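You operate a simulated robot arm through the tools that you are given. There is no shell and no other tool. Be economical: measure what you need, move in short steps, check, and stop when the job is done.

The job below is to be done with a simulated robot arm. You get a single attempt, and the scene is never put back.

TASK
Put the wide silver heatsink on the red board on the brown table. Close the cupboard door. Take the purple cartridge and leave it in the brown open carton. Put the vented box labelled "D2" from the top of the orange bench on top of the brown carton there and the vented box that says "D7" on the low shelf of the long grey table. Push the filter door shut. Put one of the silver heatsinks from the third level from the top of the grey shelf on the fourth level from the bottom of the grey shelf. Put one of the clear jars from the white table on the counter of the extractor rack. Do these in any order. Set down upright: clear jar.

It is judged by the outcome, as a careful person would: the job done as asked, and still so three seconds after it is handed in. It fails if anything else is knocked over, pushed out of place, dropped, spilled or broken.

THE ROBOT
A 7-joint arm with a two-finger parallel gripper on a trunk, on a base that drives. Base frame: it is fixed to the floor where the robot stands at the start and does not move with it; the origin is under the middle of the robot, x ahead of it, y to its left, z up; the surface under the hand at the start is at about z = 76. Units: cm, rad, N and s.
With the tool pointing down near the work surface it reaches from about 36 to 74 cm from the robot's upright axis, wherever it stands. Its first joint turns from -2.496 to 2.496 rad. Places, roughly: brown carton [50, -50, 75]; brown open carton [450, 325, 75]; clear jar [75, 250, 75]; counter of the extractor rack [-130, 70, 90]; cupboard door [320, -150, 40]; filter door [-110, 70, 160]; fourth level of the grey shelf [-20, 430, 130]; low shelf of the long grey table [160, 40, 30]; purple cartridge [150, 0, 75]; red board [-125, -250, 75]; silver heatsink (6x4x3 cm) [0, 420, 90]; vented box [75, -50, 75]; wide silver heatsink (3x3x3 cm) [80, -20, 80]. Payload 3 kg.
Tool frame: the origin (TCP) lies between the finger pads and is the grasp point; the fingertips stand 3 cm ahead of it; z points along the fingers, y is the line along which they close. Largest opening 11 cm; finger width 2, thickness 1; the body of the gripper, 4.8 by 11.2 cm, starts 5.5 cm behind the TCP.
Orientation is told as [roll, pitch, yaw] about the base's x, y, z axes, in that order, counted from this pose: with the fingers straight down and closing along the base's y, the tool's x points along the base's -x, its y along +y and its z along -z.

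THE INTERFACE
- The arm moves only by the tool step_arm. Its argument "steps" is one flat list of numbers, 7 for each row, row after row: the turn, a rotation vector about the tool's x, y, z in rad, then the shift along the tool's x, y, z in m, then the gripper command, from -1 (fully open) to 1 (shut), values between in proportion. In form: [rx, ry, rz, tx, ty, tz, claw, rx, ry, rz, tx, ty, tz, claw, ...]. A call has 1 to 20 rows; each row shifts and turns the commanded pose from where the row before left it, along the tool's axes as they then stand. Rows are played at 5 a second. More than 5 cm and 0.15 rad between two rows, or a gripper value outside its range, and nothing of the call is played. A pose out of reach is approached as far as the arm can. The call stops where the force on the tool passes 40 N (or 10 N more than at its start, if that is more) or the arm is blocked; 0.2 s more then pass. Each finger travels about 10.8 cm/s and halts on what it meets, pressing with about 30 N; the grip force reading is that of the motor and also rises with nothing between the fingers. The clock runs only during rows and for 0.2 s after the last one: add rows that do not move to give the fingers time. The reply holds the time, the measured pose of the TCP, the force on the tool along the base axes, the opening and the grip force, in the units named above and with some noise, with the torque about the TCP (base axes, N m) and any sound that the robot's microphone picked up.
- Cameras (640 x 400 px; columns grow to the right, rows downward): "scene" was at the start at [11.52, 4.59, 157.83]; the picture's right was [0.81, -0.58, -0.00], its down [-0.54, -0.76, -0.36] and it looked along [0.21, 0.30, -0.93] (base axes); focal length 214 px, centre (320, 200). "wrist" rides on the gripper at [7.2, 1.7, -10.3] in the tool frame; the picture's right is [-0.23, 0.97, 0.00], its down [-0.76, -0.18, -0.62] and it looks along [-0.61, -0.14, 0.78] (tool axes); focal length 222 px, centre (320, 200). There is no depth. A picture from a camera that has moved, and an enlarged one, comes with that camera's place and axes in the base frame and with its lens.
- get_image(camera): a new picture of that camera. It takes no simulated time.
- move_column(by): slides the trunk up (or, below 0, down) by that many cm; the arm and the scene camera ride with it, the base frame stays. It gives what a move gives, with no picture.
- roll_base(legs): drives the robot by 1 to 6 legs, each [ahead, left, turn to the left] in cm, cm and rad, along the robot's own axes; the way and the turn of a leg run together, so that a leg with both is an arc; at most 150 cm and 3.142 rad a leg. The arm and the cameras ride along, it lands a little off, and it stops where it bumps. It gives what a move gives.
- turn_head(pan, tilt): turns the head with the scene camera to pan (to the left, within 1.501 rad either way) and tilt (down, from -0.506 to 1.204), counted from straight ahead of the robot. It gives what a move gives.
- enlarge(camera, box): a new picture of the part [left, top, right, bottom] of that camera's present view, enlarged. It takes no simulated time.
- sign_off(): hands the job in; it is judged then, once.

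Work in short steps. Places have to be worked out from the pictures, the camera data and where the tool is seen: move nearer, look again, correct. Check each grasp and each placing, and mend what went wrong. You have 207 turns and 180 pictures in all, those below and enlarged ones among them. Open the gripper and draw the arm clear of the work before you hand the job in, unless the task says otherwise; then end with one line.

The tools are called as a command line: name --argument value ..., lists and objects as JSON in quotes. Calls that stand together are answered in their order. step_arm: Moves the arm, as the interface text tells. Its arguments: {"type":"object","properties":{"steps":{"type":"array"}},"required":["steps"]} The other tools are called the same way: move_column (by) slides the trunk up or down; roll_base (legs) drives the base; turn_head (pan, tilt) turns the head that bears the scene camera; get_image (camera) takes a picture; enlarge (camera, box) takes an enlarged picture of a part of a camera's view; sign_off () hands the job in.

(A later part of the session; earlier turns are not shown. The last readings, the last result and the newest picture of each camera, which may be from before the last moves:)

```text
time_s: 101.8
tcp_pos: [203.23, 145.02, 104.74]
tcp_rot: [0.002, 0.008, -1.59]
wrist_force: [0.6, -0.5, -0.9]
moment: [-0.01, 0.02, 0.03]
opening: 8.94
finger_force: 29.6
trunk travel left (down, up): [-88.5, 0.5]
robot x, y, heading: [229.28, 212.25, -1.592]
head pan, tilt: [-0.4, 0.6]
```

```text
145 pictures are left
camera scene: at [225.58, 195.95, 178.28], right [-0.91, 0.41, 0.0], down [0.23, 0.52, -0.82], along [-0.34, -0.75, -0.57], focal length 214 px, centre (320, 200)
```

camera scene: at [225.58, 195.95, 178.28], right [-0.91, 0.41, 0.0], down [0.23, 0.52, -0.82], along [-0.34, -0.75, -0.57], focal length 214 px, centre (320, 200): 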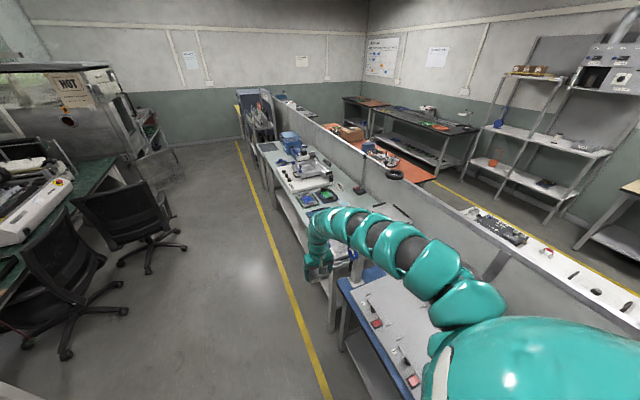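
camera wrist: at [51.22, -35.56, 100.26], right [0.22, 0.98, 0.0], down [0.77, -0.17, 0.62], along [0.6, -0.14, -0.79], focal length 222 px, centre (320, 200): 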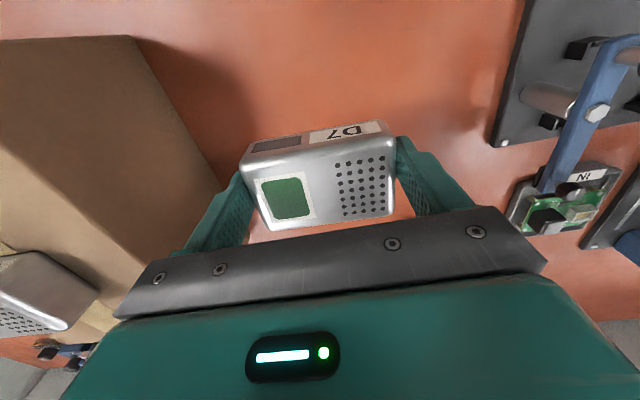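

The long grey table is ahead on the right. I drive 110 cm more and look at it.

roll_base --legs '[[120, 0, 0]]'

turn_head --pan -0.9 --tilt 0.75

get_image --camera "scene"

turn_head --pan -0.2 --tilt 0.75

get_image --camera "scene"

```text
time_s: 107.9
tcp_pos: [199.72, 24.27, 104.66]
tcp_rot: [0.001, 0.007, -1.599]
wrist_force: [-0.1, 0.0, -1.5]
moment: [0.04, 0.03, 0.02]
opening: 8.96
finger_force: 30.1
trunk travel left (down, up): [-88.5, 0.5]
robot x, y, heading: [226.04, 91.12, -1.6]
head pan, tilt: [-0.4, 0.6]
```

```text
time_s: 108.9
tcp_pos: [199.73, 24.22, 104.67]
tcp_rot: [0.001, 0.008, -1.598]
wrist_force: [0.2, -1.0, -1.4]
moment: [0.02, 0.01, 0.01]
opening: 8.96
finger_force: 29.8
trunk travel left (down, up): [-88.5, 0.5]
robot x, y, heading: [226.25, 91.16, -1.598]
head pan, tilt: [-0.901, 0.75]
```

```text
144 pictures are left
camera scene: at [219.45, 78.07, 177.0], right [-0.6, 0.8, 0.0], down [0.55, 0.41, -0.73], along [-0.59, -0.44, -0.68], focal length 214 px, centre (320, 200)
```

scene: 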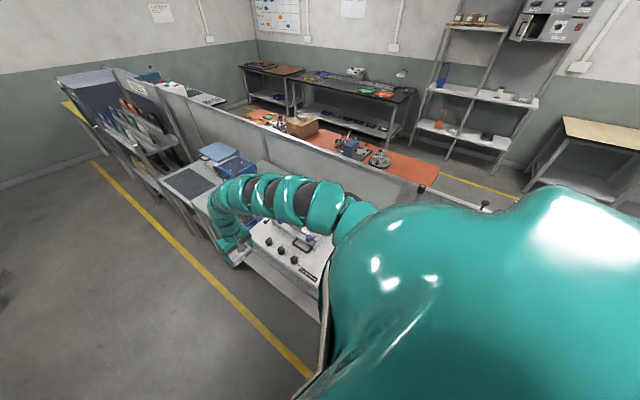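

```text
time_s: 109.9
tcp_pos: [199.72, 24.22, 104.65]
tcp_rot: [0.001, 0.007, -1.599]
wrist_force: [-0.5, 0.6, -0.7]
moment: [0.04, 0.01, -0.02]
opening: 8.93
finger_force: 30.0
trunk travel left (down, up): [-88.5, 0.5]
robot x, y, heading: [226.2, 90.96, -1.6]
head pan, tilt: [-0.201, 0.75]
```

```text
143 pictures are left
camera scene: at [224.2, 74.98, 176.99], right [-0.97, 0.23, 0.0], down [0.16, 0.66, -0.73], along [-0.17, -0.71, -0.68], focal length 214 px, centre (320, 200)
```

scene: 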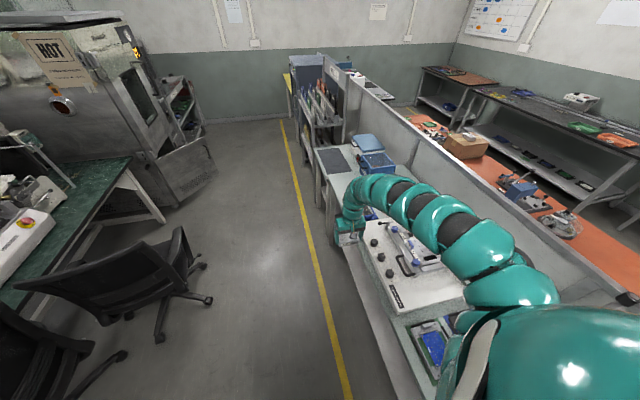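

I move away from the table, turn to face it (heading π), and look at the shelf.

roll_base --legs '[[0, 40, 0], [0, 0, -1.54]]'

turn_head --pan 0.3 --tilt 0.8

get_image --camera "scene"

get_image --camera "wrist"

```text
time_s: 116.2
tcp_pos: [198.66, 114.64, 104.72]
tcp_rot: [0.0, 0.008, 3.141]
wrist_force: [0.1, 0.2, -2.2]
moment: [0.02, -0.01, -0.03]
opening: 8.99
finger_force: 30.2
trunk travel left (down, up): [-88.5, 0.5]
robot x, y, heading: [266.03, 89.76, 3.143]
head pan, tilt: [-0.201, 0.75]
```

```text
time_s: 117.1
tcp_pos: [198.6, 114.61, 104.74]
tcp_rot: [0.002, 0.006, 3.139]
wrist_force: [0.6, -0.7, -1.0]
moment: [0.01, 0.0, -0.01]
opening: 8.96
finger_force: 29.7
trunk travel left (down, up): [-88.5, 0.5]
robot x, y, heading: [265.83, 89.85, 3.136]
head pan, tilt: [0.3, 0.799]
```

```text
142 pictures are left
camera scene: at [250.61, 87.69, 176.6], right [-0.29, 0.96, 0.0], down [0.69, 0.21, -0.7], along [-0.67, -0.2, -0.72], focal length 214 px, centre (320, 200)
```

scene: 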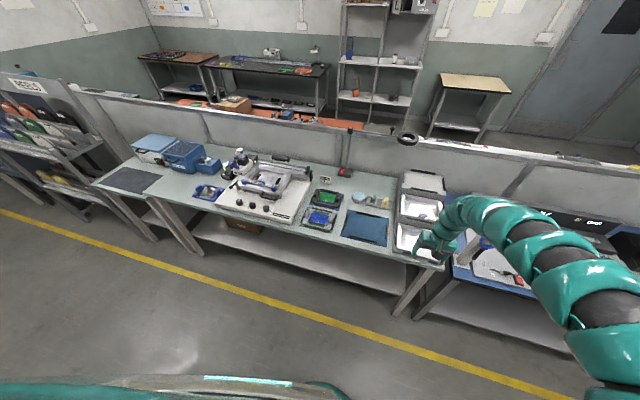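

```text
141 pictures are left
camera wrist: at [205.77, 112.96, 115.24], right [-0.23, -0.97, 0.0], down [-0.77, 0.18, 0.62], along [-0.6, 0.14, -0.79], focal length 222 px, centre (320, 200)
```

wrist: 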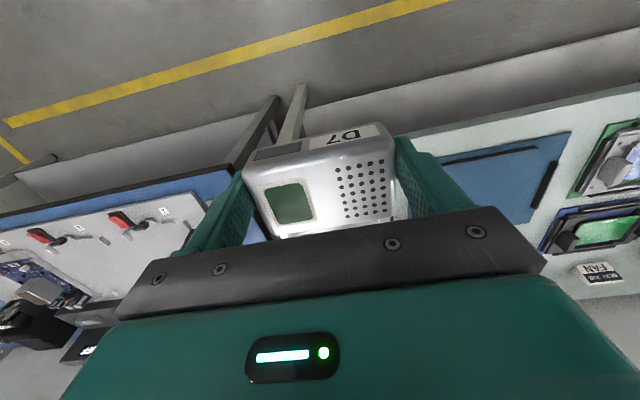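

The shelf front edge is at about x=183, z≈30, with free space around y≈50. To place D7 flat under the table I plan to regrasp it with a tilted hand; I look at the blue mat area as a temporary rest.

roll_base --legs '[[0, 24, 0], [10, 0, 0]]'

get_image --camera "wrist"

enlarge --camera "scene" --box '[180, 120, 420, 270]'

```text
time_s: 119.7
tcp_pos: [188.51, 90.3, 104.72]
tcp_rot: [0.002, 0.008, 3.14]
wrist_force: [0.3, 0.1, -0.7]
moment: [0.03, 0.0, -0.01]
opening: 8.94
finger_force: 30.3
trunk travel left (down, up): [-88.5, 0.5]
robot x, y, heading: [255.97, 65.98, 3.141]
head pan, tilt: [0.3, 0.799]
```

```text
140 pictures are left
camera wrist: at [195.64, 88.72, 115.2], right [-0.23, -0.97, 0.0], down [-0.77, 0.18, 0.62], along [-0.6, 0.14, -0.79], focal length 222 px, centre (320, 200)
```

wrist: 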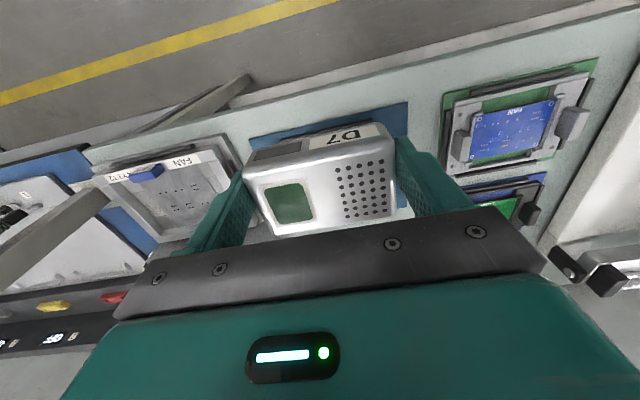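

```text
2.67 times, centred on (300, 195) of scene
camera zoom: at [240.46, 63.46, 176.59], right [-0.29, 0.96, 0.0], down [0.69, 0.21, -0.7], along [-0.67, -0.2, -0.72], focal length 572 px, centre (373, 213)
```

zoom: 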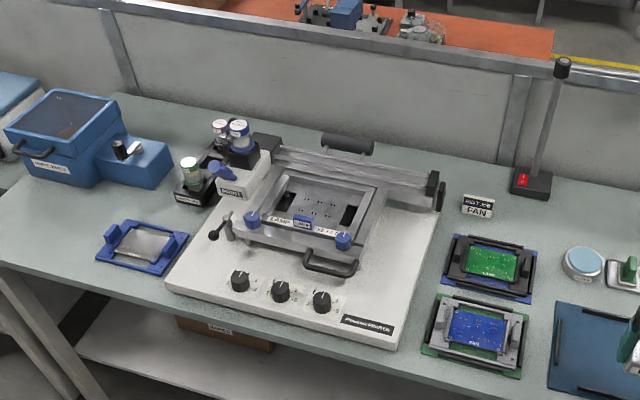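

The mat spans about x 160–183, y 77–104, directly ahead. I drive in 16 cm and lower toward it.

roll_base --legs '[[16, 0, 0]]'

move_column --by -20

get_image --camera "wrist"

```text
time_s: 121.1
tcp_pos: [172.56, 90.43, 104.72]
tcp_rot: [0.001, 0.009, 3.136]
wrist_force: [0.2, 0.5, -1.6]
moment: [-0.01, -0.03, -0.01]
opening: 8.95
finger_force: 30.1
trunk travel left (down, up): [-88.5, 0.5]
robot x, y, heading: [239.68, 66.28, 3.142]
head pan, tilt: [0.3, 0.799]
```

```text
time_s: 123.1
tcp_pos: [172.78, 90.27, 85.43]
tcp_rot: [0.001, 0.002, 3.139]
wrist_force: [11.9, -3.3, 22.3]
moment: [0.4, 0.15, -0.15]
opening: 8.94
finger_force: 30.5
trunk travel left (down, up): [-68.7, 20.3]
robot x, y, heading: [239.89, 65.7, 3.135]
head pan, tilt: [0.3, 0.799]
stopped: the force on the tool passed its limit at 63 N (the readings are from after the stop); the commanded pose is now the measured one
```

```text
138 pictures are left
camera wrist: at [179.99, 88.71, 95.9], right [-0.23, -0.97, 0.0], down [-0.76, 0.18, 0.62], along [-0.61, 0.14, -0.78], focal length 222 px, centre (320, 200)
```

wrist: 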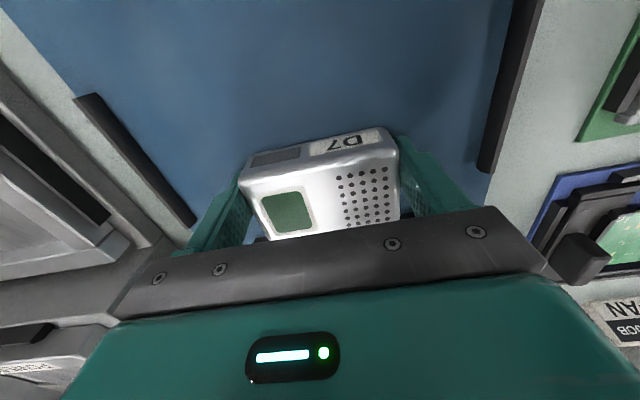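

Contact at z≈85.4 — this table is higher than expected (≈82). I ease up, release, and back the hand straight up.

step_arm --steps '[0, 0, 0, 0, 0, -0.003, 1, 0, 0, 0, 0, 0, 0, -0.8, 0, 0, 0, 0, 0, 0, -1, 0, 0, 0, 0, 0, 0, -1]'

move_column --by 8

get_image --camera "wrist"

```text
time_s: 124.1
tcp_pos: [172.51, 90.4, 85.45]
tcp_rot: [0.003, 0.003, 3.139]
wrist_force: [0.1, -0.1, 0.4]
moment: [-0.03, 0.03, -0.03]
opening: 10.99
finger_force: 0.0
trunk travel left (down, up): [-68.7, 20.3]
robot x, y, heading: [240.35, 66.05, 3.138]
head pan, tilt: [0.3, 0.799]
```

```text
time_s: 125.3
tcp_pos: [172.54, 90.33, 93.3]
tcp_rot: [0.002, 0.003, 3.138]
wrist_force: [-0.1, -0.8, 1.0]
moment: [0.0, -0.04, -0.01]
opening: 11.01
finger_force: 0.0
trunk travel left (down, up): [-76.7, 12.3]
robot x, y, heading: [239.96, 65.84, 3.142]
head pan, tilt: [0.3, 0.799]
```

```text
137 pictures are left
camera wrist: at [179.73, 88.81, 103.94], right [-0.23, -0.97, 0.0], down [-0.76, 0.18, 0.62], along [-0.6, 0.14, -0.78], focal length 222 px, centre (320, 200)
```

wrist: 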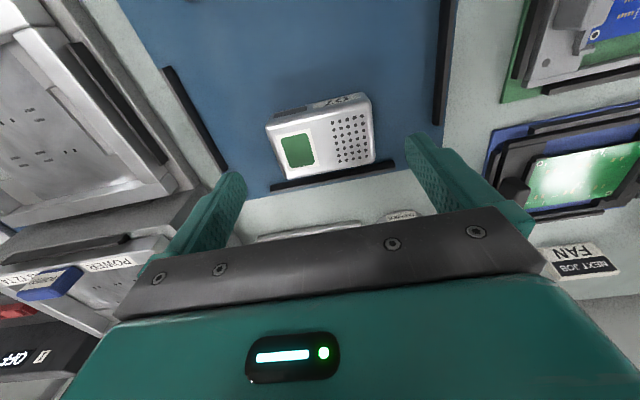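

D7 rests at (172.4,90.2). I tilt the hand about 0.6 rad so the fingers point forward-down, above the box.

step_arm --steps '[0, -0.12, 0, 0, 0, 0, -1, 0, -0.12, 0, 0, 0, 0, -1, 0, -0.12, 0, 0, 0, 0, -1, 0, -0.12, 0, 0, 0, 0, -1, 0, -0.12, 0, 0, 0, 0, -1, 0, 0, 0, 0, 0, 0, -1]'

get_image --camera "wrist"

```text
time_s: 126.7
tcp_pos: [163.18, 90.32, 91.1]
tcp_rot: [-0.001, -0.6, 3.138]
wrist_force: [0.2, -0.2, 0.7]
moment: [-0.01, 0.0, 0.01]
opening: 11.0
finger_force: 0.0
out of reach, approached as far as the arm can: row 1, 2, 3, 4, 5
trunk travel left (down, up): [-76.7, 12.3]
robot x, y, heading: [240.41, 65.43, 3.137]
head pan, tilt: [0.3, 0.799]
```

```text
136 pictures are left
camera wrist: at [174.99, 88.73, 95.7], right [-0.19, -0.97, 0.13], down [-0.28, 0.18, 0.94], along [-0.94, 0.14, -0.3], focal length 222 px, centre (320, 200)
```

wrist: 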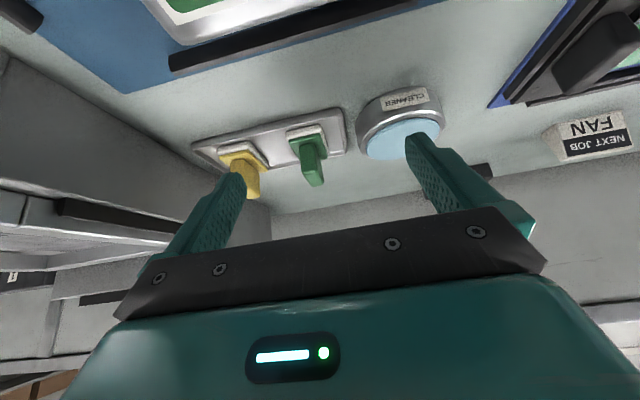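

The arm was pushed forward to x=163; I raise slightly and drive back 9 cm to realign with the box.

move_column --by 4

roll_base --legs '[[-10, 0, 0]]'

get_image --camera "wrist"

```text
time_s: 127.5
tcp_pos: [163.19, 90.3, 95.03]
tcp_rot: [0.002, -0.598, 3.139]
wrist_force: [0.5, 0.5, -0.4]
moment: [0.01, 0.01, 0.01]
opening: 11.01
finger_force: 0.1
trunk travel left (down, up): [-80.7, 8.3]
robot x, y, heading: [240.3, 65.83, 3.137]
head pan, tilt: [0.3, 0.799]
```

```text
time_s: 128.7
tcp_pos: [173.38, 90.3, 95.08]
tcp_rot: [0.001, -0.598, 3.138]
wrist_force: [0.6, -0.3, 0.6]
moment: [-0.01, 0.0, 0.01]
opening: 11.0
finger_force: 0.1
trunk travel left (down, up): [-80.7, 8.3]
robot x, y, heading: [249.75, 65.69, 3.136]
head pan, tilt: [0.3, 0.799]
```

```text
135 pictures are left
camera wrist: at [185.06, 88.66, 99.78], right [-0.19, -0.97, 0.13], down [-0.28, 0.18, 0.94], along [-0.94, 0.14, -0.3], focal length 222 px, centre (320, 200)
```

wrist: 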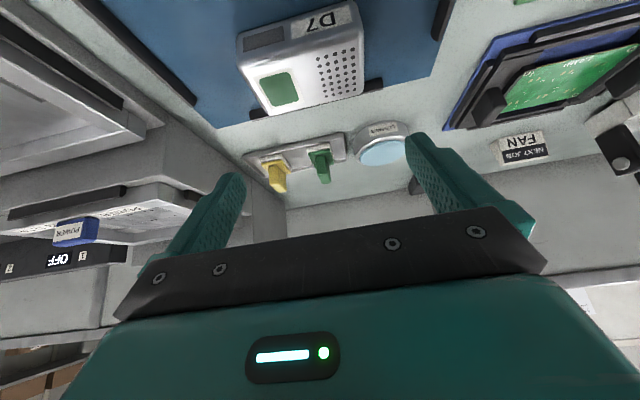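

Still centred (172.7,90). I lower with the trunk to z≈85.7 and grip.

move_column --by -9.3

step_arm --steps '[0, 0, 0, 0, 0, 0, 1, 0, 0, 0, 0, 0, 0, 1, 0, 0, 0, 0, 0, 0, 1, 0, 0, 0, 0, 0, 0, 1]'

get_image --camera "wrist"

```text
time_s: 129.9
tcp_pos: [173.07, 90.33, 85.81]
tcp_rot: [0.003, -0.597, 3.137]
wrist_force: [0.3, -0.1, -0.1]
moment: [-0.01, 0.02, -0.01]
opening: 10.99
finger_force: 0.0
trunk travel left (down, up): [-71.4, 17.6]
robot x, y, heading: [250.01, 65.28, 3.142]
head pan, tilt: [0.3, 0.799]
```

```text
time_s: 130.9
tcp_pos: [173.17, 90.3, 85.77]
tcp_rot: [0.002, -0.597, 3.137]
wrist_force: [-0.3, 0.8, 2.8]
moment: [-0.05, 0.09, 0.04]
opening: 8.98
finger_force: 30.2
trunk travel left (down, up): [-71.4, 17.6]
robot x, y, heading: [250.71, 65.83, 3.135]
head pan, tilt: [0.3, 0.799]
```

```text
134 pictures are left
camera wrist: at [184.97, 88.66, 90.43], right [-0.19, -0.97, 0.13], down [-0.28, 0.18, 0.94], along [-0.94, 0.14, -0.3], focal length 222 px, centre (320, 200)
```

wrist: 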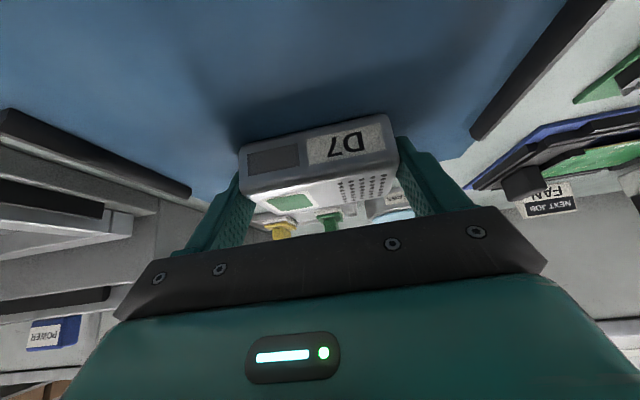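

D7 gripped in the tilted hand. I lift, back out 38 cm, shift to y≈50 and lower the trunk to shelf height.

move_column --by 6

roll_base --legs '[[-38, 0, 0], [0, 36, 0]]'

move_column --by -50

get_image --camera "wrist"

get_image --camera "scene"

```text
time_s: 131.9
tcp_pos: [173.13, 90.28, 91.89]
tcp_rot: [0.003, -0.597, 3.138]
wrist_force: [-0.2, 0.0, -1.0]
moment: [0.0, 0.0, -0.01]
opening: 8.97
finger_force: 29.9
trunk travel left (down, up): [-77.4, 11.6]
robot x, y, heading: [250.1, 65.96, 3.14]
head pan, tilt: [0.3, 0.799]
```

```text
time_s: 136.3
tcp_pos: [211.12, 54.27, 91.75]
tcp_rot: [0.0, -0.598, 3.136]
wrist_force: [-0.3, -1.2, -2.0]
moment: [-0.02, 0.0, -0.02]
opening: 8.93
finger_force: 30.5
trunk travel left (down, up): [-77.4, 11.6]
robot x, y, heading: [288.05, 29.3, 3.136]
head pan, tilt: [0.3, 0.799]
```

```text
refused: -50 is not a number from -40 to 40
```

```text
133 pictures are left
camera wrist: at [222.94, 52.63, 96.41], right [-0.19, -0.97, 0.13], down [-0.28, 0.18, 0.94], along [-0.94, 0.15, -0.31], focal length 222 px, centre (320, 200)
```

wrist: 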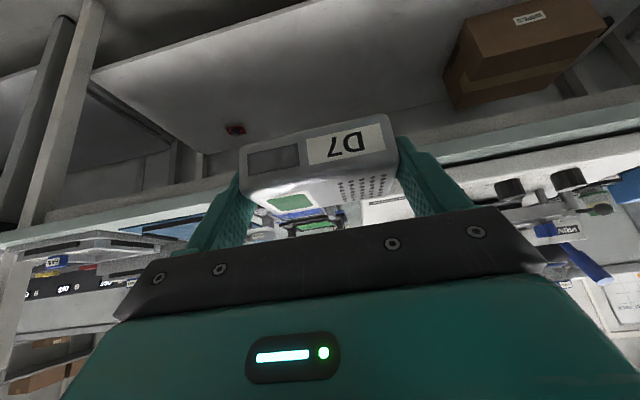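

```text
132 pictures are left
camera scene: at [272.66, 27.31, 165.51], right [-0.29, 0.96, 0.0], down [0.69, 0.21, -0.7], along [-0.67, -0.2, -0.72], focal length 214 px, centre (320, 200)
```

scene: 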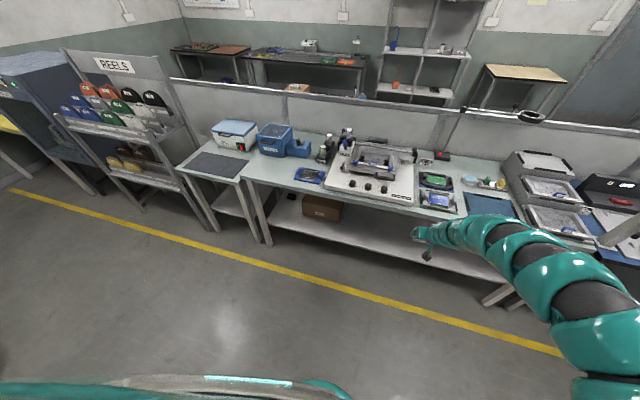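

Shelf at y≈54 is clear (carton at y≈-12). I lower in stages.

move_column --by -40

get_image --camera "wrist"

```text
time_s: 140.1
tcp_pos: [211.08, 54.35, 51.76]
tcp_rot: [0.003, -0.598, 3.138]
wrist_force: [-0.4, 0.3, -1.8]
moment: [0.02, -0.07, -0.03]
opening: 8.96
finger_force: 30.1
trunk travel left (down, up): [-37.4, 51.6]
robot x, y, heading: [288.42, 29.55, 3.136]
head pan, tilt: [0.3, 0.799]
```

```text
131 pictures are left
camera wrist: at [222.95, 52.69, 56.4], right [-0.19, -0.97, 0.13], down [-0.28, 0.18, 0.94], along [-0.94, 0.15, -0.31], focal length 222 px, centre (320, 200)
```

wrist: 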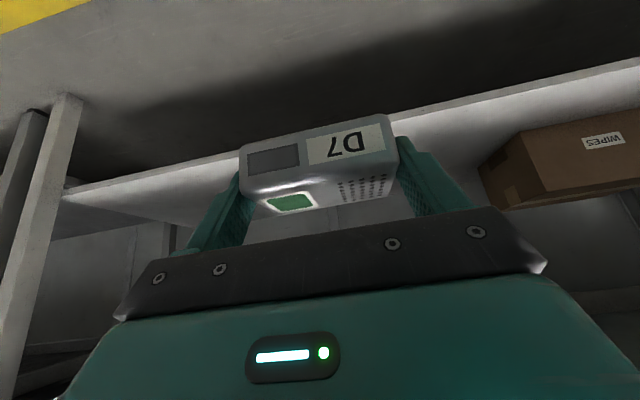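

Triangulating the two views: shelf surface z≈30.7, front edge x≈186. I lower to TCP z≈38 and drive in 35 cm.

move_column --by -13.5

get_image --camera "wrist"

roll_base --legs '[[20, 0, 0]]'

get_image --camera "wrist"

```text
time_s: 141.7
tcp_pos: [211.17, 54.38, 38.27]
tcp_rot: [0.003, -0.597, 3.136]
wrist_force: [0.3, 0.1, -1.0]
moment: [0.0, -0.04, 0.0]
opening: 8.97
finger_force: 29.8
trunk travel left (down, up): [-23.9, 65.1]
robot x, y, heading: [288.11, 29.71, 3.14]
head pan, tilt: [0.3, 0.799]
```

```text
130 pictures are left
camera wrist: at [222.95, 52.68, 42.91], right [-0.19, -0.97, 0.13], down [-0.28, 0.18, 0.94], along [-0.94, 0.15, -0.31], focal length 222 px, centre (320, 200)
```

wrist: 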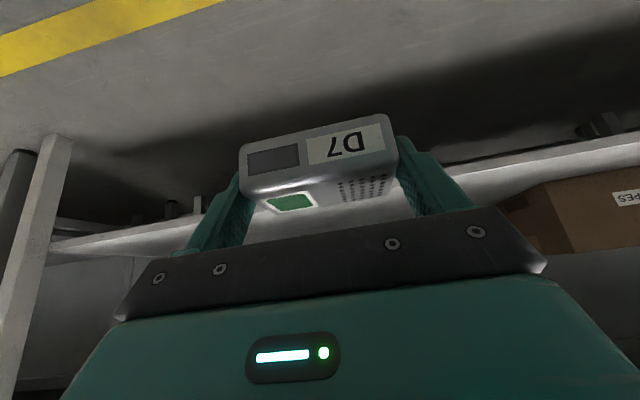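

```text
time_s: 143.3
tcp_pos: [191.12, 54.48, 38.25]
tcp_rot: [0.001, -0.597, 3.137]
wrist_force: [0.0, 0.8, -1.3]
moment: [0.02, -0.06, 0.01]
opening: 8.96
finger_force: 29.6
trunk travel left (down, up): [-23.9, 65.1]
robot x, y, heading: [267.98, 29.52, 3.139]
head pan, tilt: [0.3, 0.799]
```

```text
129 pictures are left
camera wrist: at [202.96, 52.76, 42.9], right [-0.19, -0.97, 0.13], down [-0.28, 0.18, 0.94], along [-0.94, 0.15, -0.31], focal length 222 px, centre (320, 200)
```

wrist: 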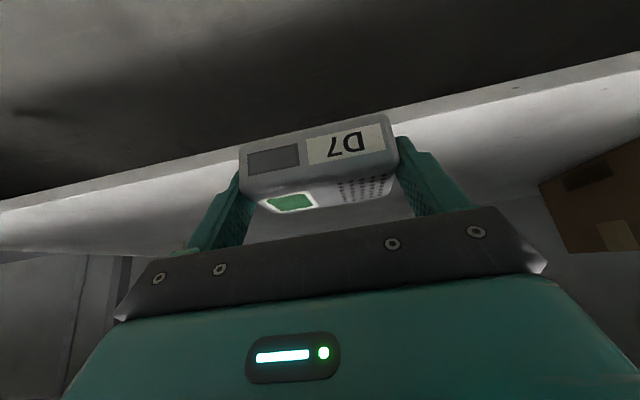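

Clearance looks right. I drive in 15 cm more and lower gently to contact.

roll_base --legs '[[15, 0, 0]]'

move_column --by -3

get_image --camera "wrist"

```text
time_s: 144.7
tcp_pos: [176.16, 54.59, 38.32]
tcp_rot: [0.002, -0.595, 3.138]
wrist_force: [-0.3, 0.6, -1.2]
moment: [0.01, 0.01, -0.03]
opening: 8.94
finger_force: 29.8
trunk travel left (down, up): [-23.9, 65.1]
robot x, y, heading: [253.31, 29.75, 3.136]
head pan, tilt: [0.3, 0.799]
```

```text
time_s: 145.4
tcp_pos: [176.17, 54.52, 35.34]
tcp_rot: [0.001, -0.597, 3.135]
wrist_force: [-0.6, -0.7, -1.7]
moment: [-0.02, -0.02, 0.02]
opening: 8.95
finger_force: 29.8
trunk travel left (down, up): [-20.9, 68.1]
robot x, y, heading: [253.19, 29.72, 3.139]
head pan, tilt: [0.3, 0.799]
```

```text
128 pictures are left
camera wrist: at [188.01, 52.87, 39.88], right [-0.19, -0.97, 0.13], down [-0.28, 0.18, 0.94], along [-0.94, 0.15, -0.31], focal length 222 px, centre (320, 200)
```

wrist: 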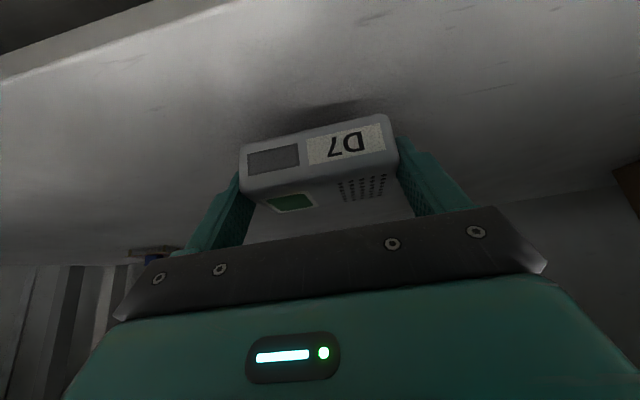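

Almost touching; I lower in 3–5 mm steps until contact.

move_column --by -0.6

move_column --by -0.4

move_column --by -0.4

```text
time_s: 146.0
tcp_pos: [176.23, 54.56, 34.6]
tcp_rot: [0.001, -0.596, 3.137]
wrist_force: [-0.4, 0.3, -1.3]
moment: [0.03, 0.01, -0.01]
opening: 8.98
finger_force: 30.3
trunk travel left (down, up): [-20.3, 68.7]
robot x, y, heading: [253.14, 30.02, 3.133]
head pan, tilt: [0.3, 0.799]
```

```text
time_s: 146.5
tcp_pos: [176.22, 54.54, 34.31]
tcp_rot: [-0.001, -0.598, 3.136]
wrist_force: [1.1, -0.1, -1.2]
moment: [0.0, -0.06, -0.01]
opening: 8.97
finger_force: 30.3
trunk travel left (down, up): [-19.9, 69.1]
robot x, y, heading: [253.2, 30.07, 3.137]
head pan, tilt: [0.3, 0.799]
```

```text
time_s: 147.1
tcp_pos: [176.19, 54.54, 33.74]
tcp_rot: [0.001, -0.596, 3.137]
wrist_force: [0.7, 0.0, -1.4]
moment: [0.01, -0.03, 0.01]
opening: 8.95
finger_force: 29.7
trunk travel left (down, up): [-19.5, 69.5]
robot x, y, heading: [253.42, 29.69, 3.134]
head pan, tilt: [0.3, 0.799]
```

move_column --by -0.4

move_column --by -0.4

move_column --by -0.4

move_column --by -0.4

get_image --camera "wrist"

```text
time_s: 147.6
tcp_pos: [176.34, 54.59, 33.38]
tcp_rot: [0.001, -0.597, 3.135]
wrist_force: [-0.1, 0.5, -1.2]
moment: [0.0, -0.05, 0.02]
opening: 8.95
finger_force: 29.8
trunk travel left (down, up): [-19.1, 69.9]
robot x, y, heading: [253.15, 30.16, 3.137]
head pan, tilt: [0.3, 0.799]
```

```text
time_s: 148.1
tcp_pos: [176.24, 54.63, 33.46]
tcp_rot: [-0.001, -0.602, 3.136]
wrist_force: [3.5, -0.5, 21.5]
moment: [-0.18, -0.36, 0.05]
opening: 8.97
finger_force: 29.8
trunk travel left (down, up): [-18.7, 70.3]
robot x, y, heading: [253.3, 29.87, 3.137]
head pan, tilt: [0.3, 0.799]
```

```text
time_s: 148.6
tcp_pos: [176.18, 54.47, 32.98]
tcp_rot: [-0.001, -0.603, 3.137]
wrist_force: [-2.1, -1.2, 31.2]
moment: [-0.5, 0.23, 0.06]
opening: 8.95
finger_force: 29.9
trunk travel left (down, up): [-18.3, 70.7]
robot x, y, heading: [253.04, 29.84, 3.138]
head pan, tilt: [0.3, 0.799]
```

```text
time_s: 149.0
tcp_pos: [175.99, 54.67, 33.18]
tcp_rot: [-0.002, -0.607, 3.136]
wrist_force: [4.5, -2.0, 26.0]
moment: [-0.88, -0.23, 0.33]
opening: 8.95
finger_force: 29.9
trunk travel left (down, up): [-18.2, 70.8]
robot x, y, heading: [252.88, 30.1, 3.138]
head pan, tilt: [0.3, 0.799]
stopped: the force on the tool passed its limit at 46 N (the readings are from after the stop); the commanded pose is now the measured one
```

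```text
127 pictures are left
camera wrist: at [187.83, 52.9, 37.54], right [-0.19, -0.97, 0.13], down [-0.27, 0.18, 0.95], along [-0.94, 0.15, -0.3], focal length 222 px, centre (320, 200)
```

wrist: 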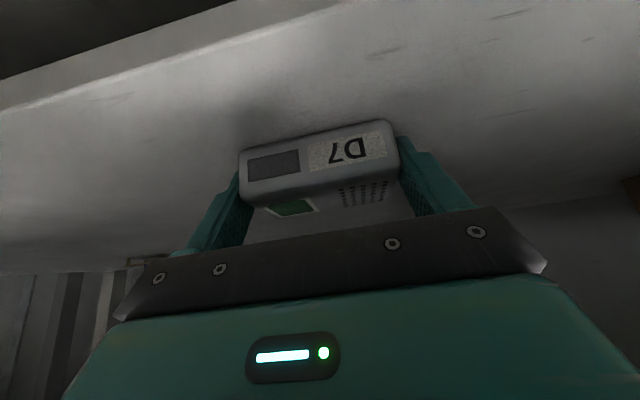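

Seated on the shelf. I lift 2 mm to relieve pressure, release and withdraw along the hand axis.

step_arm --steps '[0, 0, 0, 0, 0, -0.001, 1, 0, 0, 0, 0, 0, 0, -0.7, 0, 0, 0, 0, 0, 0, -1, 0, 0, 0, 0, 0, 0, -1]'

move_column --by 1

roll_base --legs '[[-30, 0, 0]]'

get_image --camera "wrist"

```text
time_s: 150.0
tcp_pos: [176.15, 54.82, 32.98]
tcp_rot: [-0.003, -0.605, 3.13]
wrist_force: [-6.0, 23.3, 23.8]
moment: [-0.52, 0.42, -0.56]
opening: 9.85
finger_force: 0.1
trunk travel left (down, up): [-18.2, 70.8]
robot x, y, heading: [253.23, 30.01, 3.135]
head pan, tilt: [0.3, 0.799]
```

```text
time_s: 150.6
tcp_pos: [176.1, 54.28, 33.59]
tcp_rot: [0.001, -0.597, 3.139]
wrist_force: [-0.3, 0.1, -0.7]
moment: [-0.01, -0.03, -0.02]
opening: 10.99
finger_force: 0.1
trunk travel left (down, up): [-19.2, 69.8]
robot x, y, heading: [252.93, 29.46, 3.137]
head pan, tilt: [0.3, 0.799]
```

```text
time_s: 152.6
tcp_pos: [206.43, 54.29, 33.7]
tcp_rot: [0.002, -0.599, 3.139]
wrist_force: [1.1, -0.2, 0.0]
moment: [0.02, -0.02, -0.03]
opening: 11.0
finger_force: 0.0
trunk travel left (down, up): [-19.2, 69.8]
robot x, y, heading: [283.11, 29.78, 3.136]
head pan, tilt: [0.3, 0.799]
```

```text
126 pictures are left
camera wrist: at [218.17, 52.68, 38.35], right [-0.19, -0.97, 0.13], down [-0.28, 0.18, 0.94], along [-0.94, 0.15, -0.3], focal length 222 px, centre (320, 200)
```

wrist: 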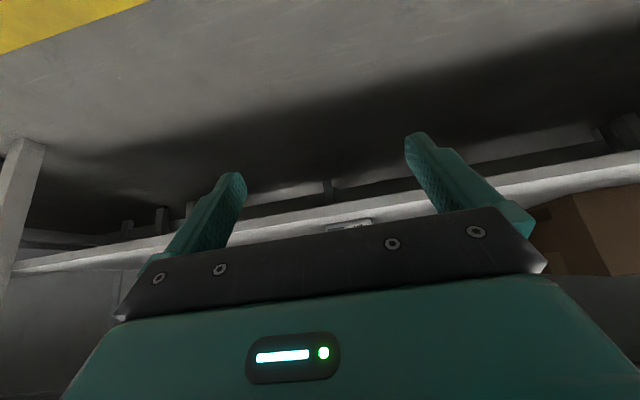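

I raise the trunk and check the D7 box, then look for the purple cartridge.

move_column --by 25

get_image --camera "wrist"

move_column --by 38

enlarge --camera "scene" --box '[200, 110, 440, 260]'

```text
time_s: 155.2
tcp_pos: [206.38, 54.31, 58.7]
tcp_rot: [0.001, -0.599, 3.136]
wrist_force: [-0.4, 0.8, -0.1]
moment: [0.0, -0.01, 0.03]
opening: 10.99
finger_force: 0.0
trunk travel left (down, up): [-44.2, 44.8]
robot x, y, heading: [283.32, 29.53, 3.138]
head pan, tilt: [0.3, 0.799]
```

```text
125 pictures are left
camera wrist: at [218.18, 52.69, 63.34], right [-0.19, -0.97, 0.13], down [-0.28, 0.18, 0.94], along [-0.94, 0.15, -0.3], focal length 222 px, centre (320, 200)
```

wrist: 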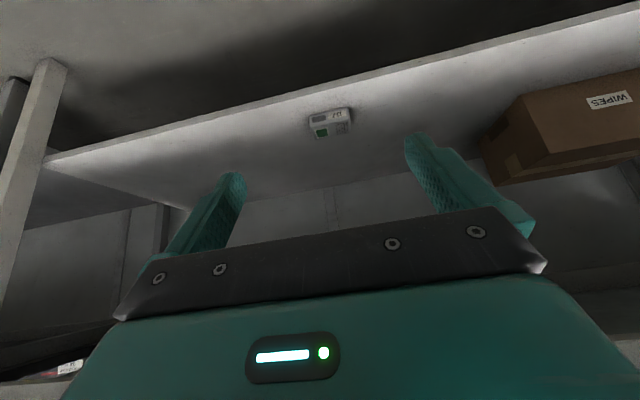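

```text
time_s: 158.9
tcp_pos: [206.36, 54.4, 96.76]
tcp_rot: [0.0, -0.6, 3.137]
wrist_force: [-0.3, 0.2, -0.7]
moment: [0.01, 0.04, 0.01]
opening: 11.01
finger_force: 0.1
trunk travel left (down, up): [-82.2, 6.8]
robot x, y, heading: [283.71, 29.2, 3.13]
head pan, tilt: [0.3, 0.799]
```

```text
2.67 times, centred on (320, 185) of scene
camera zoom: at [267.98, 27.43, 170.29], right [-0.29, 0.96, 0.0], down [0.69, 0.21, -0.7], along [-0.67, -0.2, -0.72], focal length 572 px, centre (320, 240)
```

zoom: 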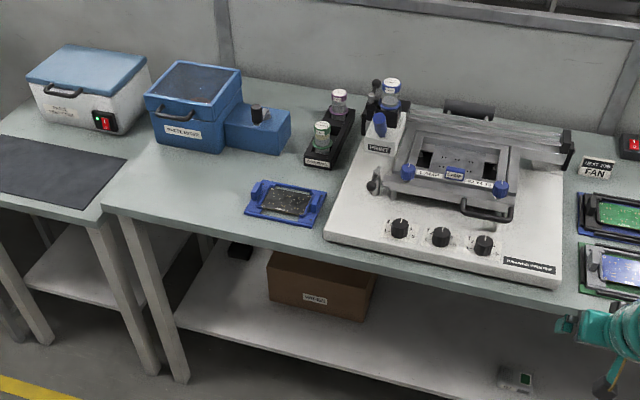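

D7 is flat on the shelf. The small rack behind the printer holds cartridges; I enlarge to find the purple one.

enlarge --camera "scene" --box '[295, 130, 375, 180]'

```text
8.00 times, centred on (335, 155) of scene
camera zoom: at [267.98, 27.43, 170.29], right [-0.29, 0.96, 0.0], down [0.69, 0.21, -0.7], along [-0.67, -0.2, -0.72], focal length 1716 px, centre (200, 560)
```

zoom: 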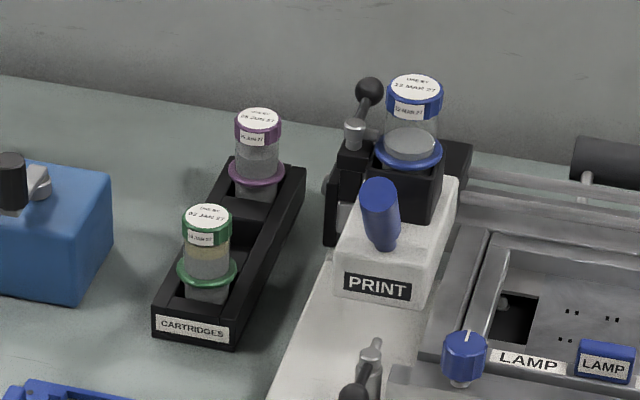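

The purple cartridge stands in the rack at roughly (141,-5), 15 cm behind the green one. I reduce the tilt to ~0.35, raise, and shift left so the hand lines up with y≈-5.

move_column --by 6.5

step_arm --steps '[0, 0.125, 0, 0, 0, 0, -0.3, 0, 0.125, 0, 0, 0, 0, -0.3, 0, 0, 0, 0, 0, 0, -0.3]'

roll_base --legs '[[0, 59, 0], [25, 0, 0]]'

get_image --camera "wrist"

get_image --camera "scene"

```text
time_s: 159.9
tcp_pos: [206.29, 54.43, 103.26]
tcp_rot: [-0.002, -0.601, 3.136]
wrist_force: [-0.3, 0.8, -0.5]
moment: [-0.01, -0.02, 0.02]
opening: 11.0
finger_force: 0.1
trunk travel left (down, up): [-88.7, 0.3]
robot x, y, heading: [283.35, 29.64, 3.138]
head pan, tilt: [0.3, 0.799]
```

```text
time_s: 160.7
tcp_pos: [206.44, 54.48, 103.42]
tcp_rot: [-0.002, -0.352, 3.135]
wrist_force: [0.0, -0.1, 0.0]
moment: [0.01, 0.02, 0.01]
opening: 7.16
finger_force: 0.1
trunk travel left (down, up): [-88.7, 0.3]
robot x, y, heading: [283.6, 29.86, 3.136]
head pan, tilt: [0.3, 0.799]
```

```text
time_s: 162.3
tcp_pos: [206.13, 39.98, 103.49]
tcp_rot: [-0.005, -0.352, 3.136]
wrist_force: [-0.6, -1.7, -0.1]
moment: [0.07, -0.02, -0.03]
opening: 7.16
finger_force: 0.1
trunk travel left (down, up): [-88.7, 0.3]
robot x, y, heading: [283.29, 15.41, 3.136]
head pan, tilt: [0.3, 0.799]
stopped in leg 1: the robot was blocked; the commanded pose is now the measured one
```

```text
122 pictures are left
camera wrist: at [216.58, 38.32, 110.8], right [-0.22, -0.97, 0.07], down [-0.5, 0.18, 0.85], along [-0.84, 0.15, -0.52], focal length 222 px, centre (320, 200)
```

wrist: 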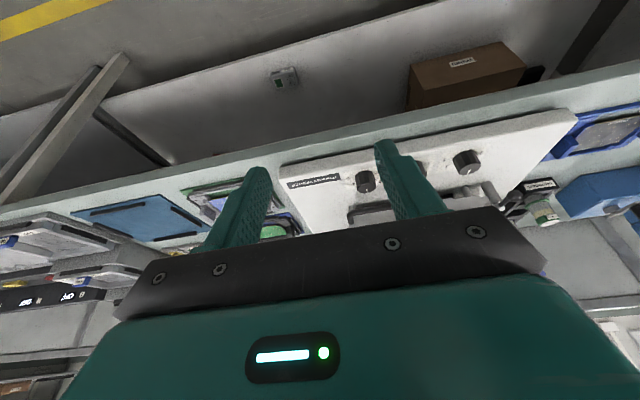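

```text
121 pictures are left
camera scene: at [267.93, 12.66, 176.78], right [-0.29, 0.96, 0.0], down [0.69, 0.21, -0.7], along [-0.67, -0.2, -0.72], focal length 214 px, centre (320, 200)
```

scene: 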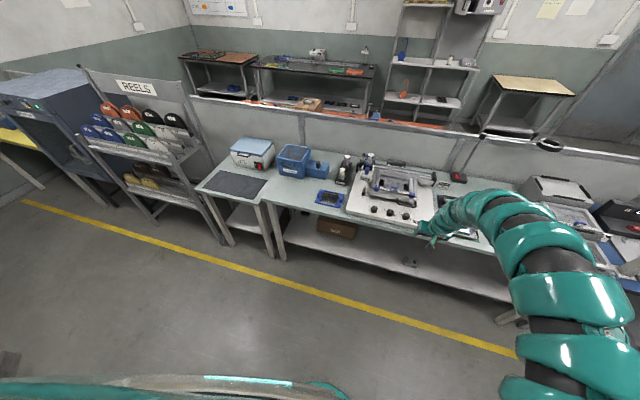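

Something blocked the leftward motion (likely the chair at my left-rear). I look before moving on.

turn_head --pan 1.5 --tilt 0.9

get_image --camera "scene"

```text
time_s: 163.7
tcp_pos: [206.31, 40.51, 103.33]
tcp_rot: [0.001, -0.348, 3.133]
wrist_force: [-0.1, 0.3, 0.5]
moment: [-0.02, 0.03, -0.01]
opening: 7.17
finger_force: 0.0
trunk travel left (down, up): [-88.7, 0.3]
robot x, y, heading: [283.26, 15.69, 3.14]
head pan, tilt: [1.499, 0.901]
```

```text
120 pictures are left
camera scene: at [275.08, 8.27, 176.0], right [-1.0, 0.08, 0.0], down [0.06, 0.78, -0.62], along [-0.05, -0.62, -0.78], focal length 214 px, centre (320, 200)
```

scene: 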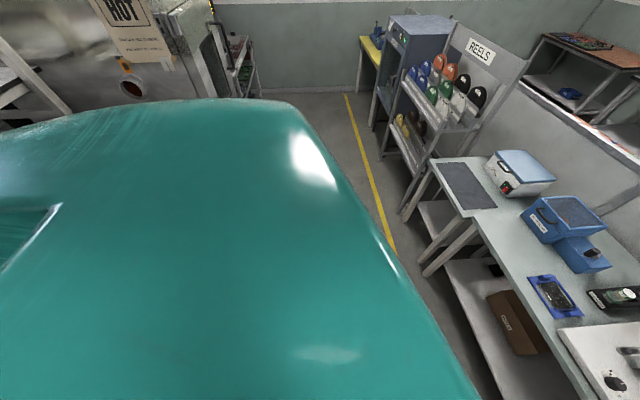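

I go forward 28 cm to clear the chair, then left.

roll_base --legs '[[26, 0, 0], [0, 44, 0]]'

turn_head --pan 0.2 --tilt 0.9

get_image --camera "scene"

get_image --camera "wrist"

```text
time_s: 167.8
tcp_pos: [180.14, -3.57, 103.24]
tcp_rot: [-0.001, -0.352, 3.135]
wrist_force: [0.4, 1.2, 0.1]
moment: [0.04, 0.03, -0.03]
opening: 7.15
finger_force: 0.0
trunk travel left (down, up): [-88.7, 0.3]
robot x, y, heading: [257.39, -28.05, 3.135]
head pan, tilt: [1.499, 0.901]
```

```text
time_s: 169.3
tcp_pos: [180.1, -3.53, 103.35]
tcp_rot: [-0.001, -0.352, 3.134]
wrist_force: [1.1, -0.5, -0.3]
moment: [0.0, -0.02, -0.01]
opening: 7.15
finger_force: 0.1
trunk travel left (down, up): [-88.7, 0.3]
robot x, y, heading: [257.22, -27.99, 3.136]
head pan, tilt: [0.201, 0.901]
```

```text
119 pictures are left
camera scene: at [242.13, -29.69, 176.0], right [-0.2, 0.98, 0.0], down [0.77, 0.15, -0.62], along [-0.61, -0.12, -0.78], focal length 214 px, centre (320, 200)
```

scene: 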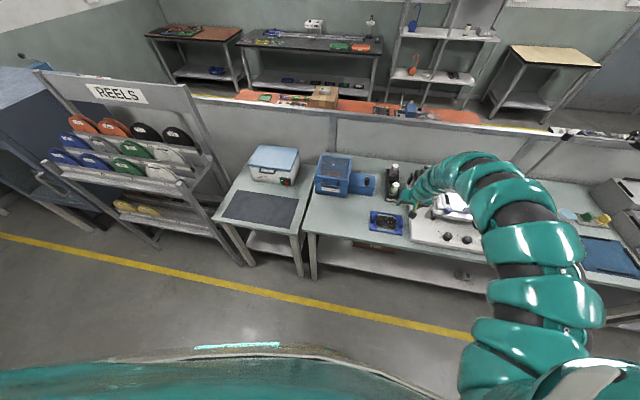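

```text
118 pictures are left
camera wrist: at [190.48, -5.21, 110.67], right [-0.22, -0.97, 0.08], down [-0.5, 0.18, 0.85], along [-0.84, 0.15, -0.53], focal length 222 px, centre (320, 200)
```

wrist: 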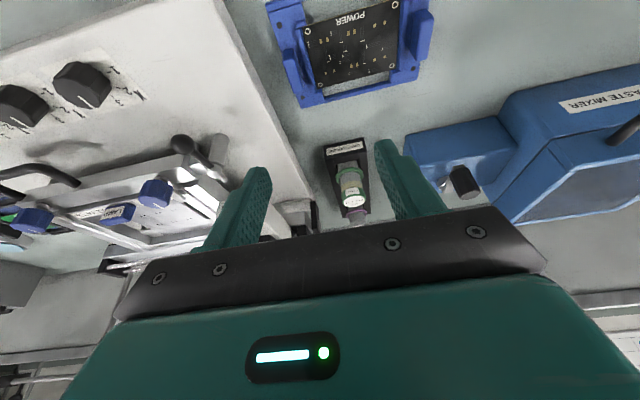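

Triangulation: green cap top at (157,-5.2,91.4), purple axis about (142.7,-4.8) with top ≈91.4. I test extending the arm forward to reduce how close the base must come.

step_arm --steps '[0, 0, 0, -0.0376, 0, 0.0137, -0.3, 0, 0, 0, -0.0376, 0, 0.0137, -0.3, 0, 0, 0, -0.0188, 0, 0.0068, -0.3, 0, 0, 0, 0, 0, 0, -0.3]'

```text
time_s: 170.3
tcp_pos: [171.52, -3.06, 103.68]
tcp_rot: [0.002, -0.353, 3.133]
wrist_force: [0.9, 0.0, -0.2]
moment: [-0.01, -0.03, -0.01]
opening: 7.15
finger_force: 0.0
out of reach, approached as far as the arm can: row 3
trunk travel left (down, up): [-88.7, 0.3]
robot x, y, heading: [257.04, -27.77, 3.137]
head pan, tilt: [0.201, 0.901]
```

Reached 85 ahead. I drive 24 cm forward and 1.7 left, then look.

roll_base --legs '[[14, 1.7, 0], [10, 0, 0]]'

get_image --camera "wrist"

get_image --camera "scene"

```text
time_s: 172.4
tcp_pos: [147.48, -5.04, 103.68]
tcp_rot: [0.002, -0.35, 3.134]
wrist_force: [0.4, 1.5, 0.7]
moment: [0.04, -0.03, 0.0]
opening: 7.15
finger_force: 0.0
trunk travel left (down, up): [-88.7, 0.3]
robot x, y, heading: [233.5, -29.9, 3.145]
head pan, tilt: [0.201, 0.901]
```

```text
117 pictures are left
camera wrist: at [157.87, -6.57, 111.02], right [-0.22, -0.97, 0.08], down [-0.5, 0.18, 0.85], along [-0.84, 0.15, -0.53], focal length 222 px, centre (320, 200)
```

wrist: 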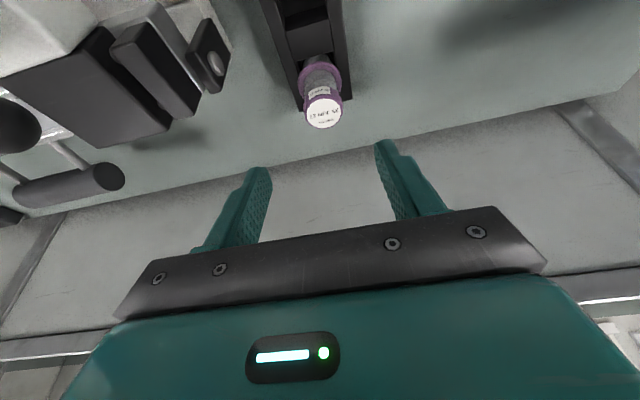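

```text
116 pictures are left
camera scene: at [218.14, -31.32, 176.0], right [-0.2, 0.98, 0.0], down [0.77, 0.15, -0.62], along [-0.61, -0.12, -0.78], focal length 214 px, centre (320, 200)
```

scene: 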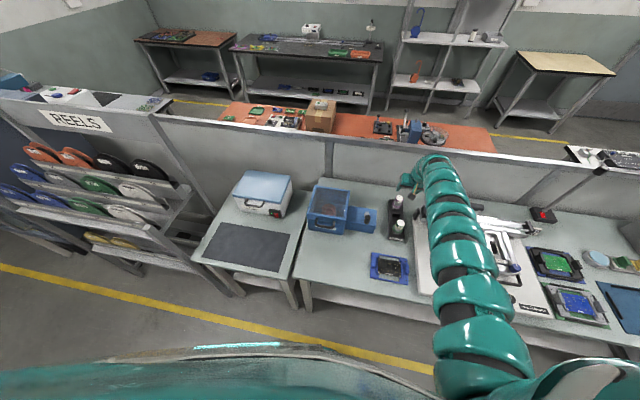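

Purple axis refined to (143.2,-5.0). I drive 4.2 cm ahead and lower the trunk to TCP ≈ 88.5.

roll_base --legs '[[4.2, 0, 0]]'

move_column --by -9

get_image --camera "wrist"

```text
time_s: 173.2
tcp_pos: [143.33, -4.97, 103.47]
tcp_rot: [0.002, -0.351, 3.134]
wrist_force: [-1.8, 0.2, -0.3]
moment: [-0.02, -0.02, 0.01]
opening: 7.14
finger_force: 0.1
trunk travel left (down, up): [-88.7, 0.3]
robot x, y, heading: [229.21, -30.0, 3.142]
head pan, tilt: [0.201, 0.901]
```

```text
time_s: 174.5
tcp_pos: [143.51, -4.86, 94.73]
tcp_rot: [0.002, -0.353, 3.135]
wrist_force: [-0.4, -0.4, 0.0]
moment: [0.0, -0.01, -0.01]
opening: 7.14
finger_force: 0.1
trunk travel left (down, up): [-79.7, 9.3]
robot x, y, heading: [229.4, -29.74, 3.141]
head pan, tilt: [0.201, 0.901]
```

```text
115 pictures are left
camera wrist: at [153.79, -6.57, 102.08], right [-0.22, -0.97, 0.08], down [-0.5, 0.18, 0.85], along [-0.84, 0.15, -0.52], focal length 222 px, centre (320, 200)
```

wrist: 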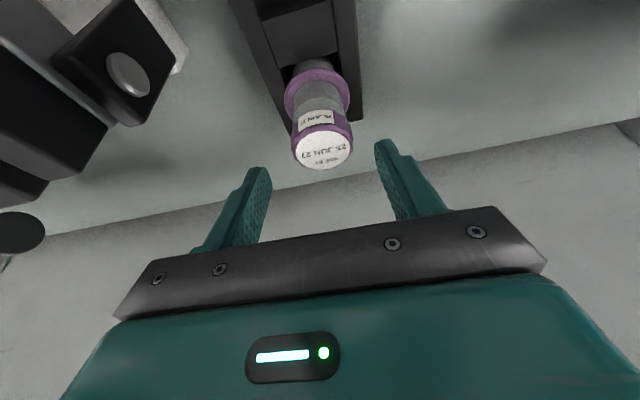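

Well centred. I lower 6 cm, and close.

move_column --by -6

step_arm --steps '[0, 0, 0, -0.005, 0, 0.001, -0.3, 0, 0, 0, 0, 0, 0, 1, 0, 0, 0, 0, 0, 0, 1, 0, 0, 0, 0, 0, 0, 1]'

get_image --camera "wrist"

```text
time_s: 175.5
tcp_pos: [143.44, -4.71, 88.68]
tcp_rot: [0.002, -0.352, 3.134]
wrist_force: [0.3, 0.2, -0.6]
moment: [-0.01, 0.0, 0.02]
opening: 7.15
finger_force: 0.0
trunk travel left (down, up): [-73.7, 15.3]
robot x, y, heading: [229.41, -29.57, 3.137]
head pan, tilt: [0.201, 0.901]
```

```text
time_s: 176.5
tcp_pos: [143.4, -5.12, 88.94]
tcp_rot: [0.0, -0.351, 3.137]
wrist_force: [-0.1, -10.3, 1.8]
moment: [-0.34, 0.0, -0.01]
opening: 4.92
finger_force: 29.3
out of reach, approached as far as the arm can: row 1
trunk travel left (down, up): [-73.7, 15.3]
robot x, y, heading: [229.65, -29.58, 3.143]
head pan, tilt: [0.201, 0.901]
```

```text
114 pictures are left
camera wrist: at [153.71, -6.7, 96.28], right [-0.22, -0.97, 0.08], down [-0.5, 0.18, 0.85], along [-0.84, 0.15, -0.52], focal length 222 px, centre (320, 200)
```

wrist: 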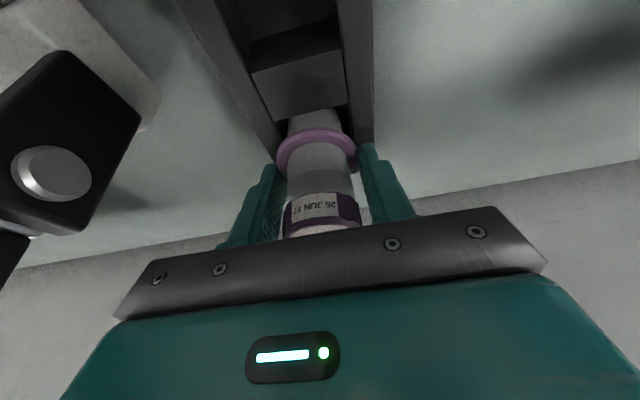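

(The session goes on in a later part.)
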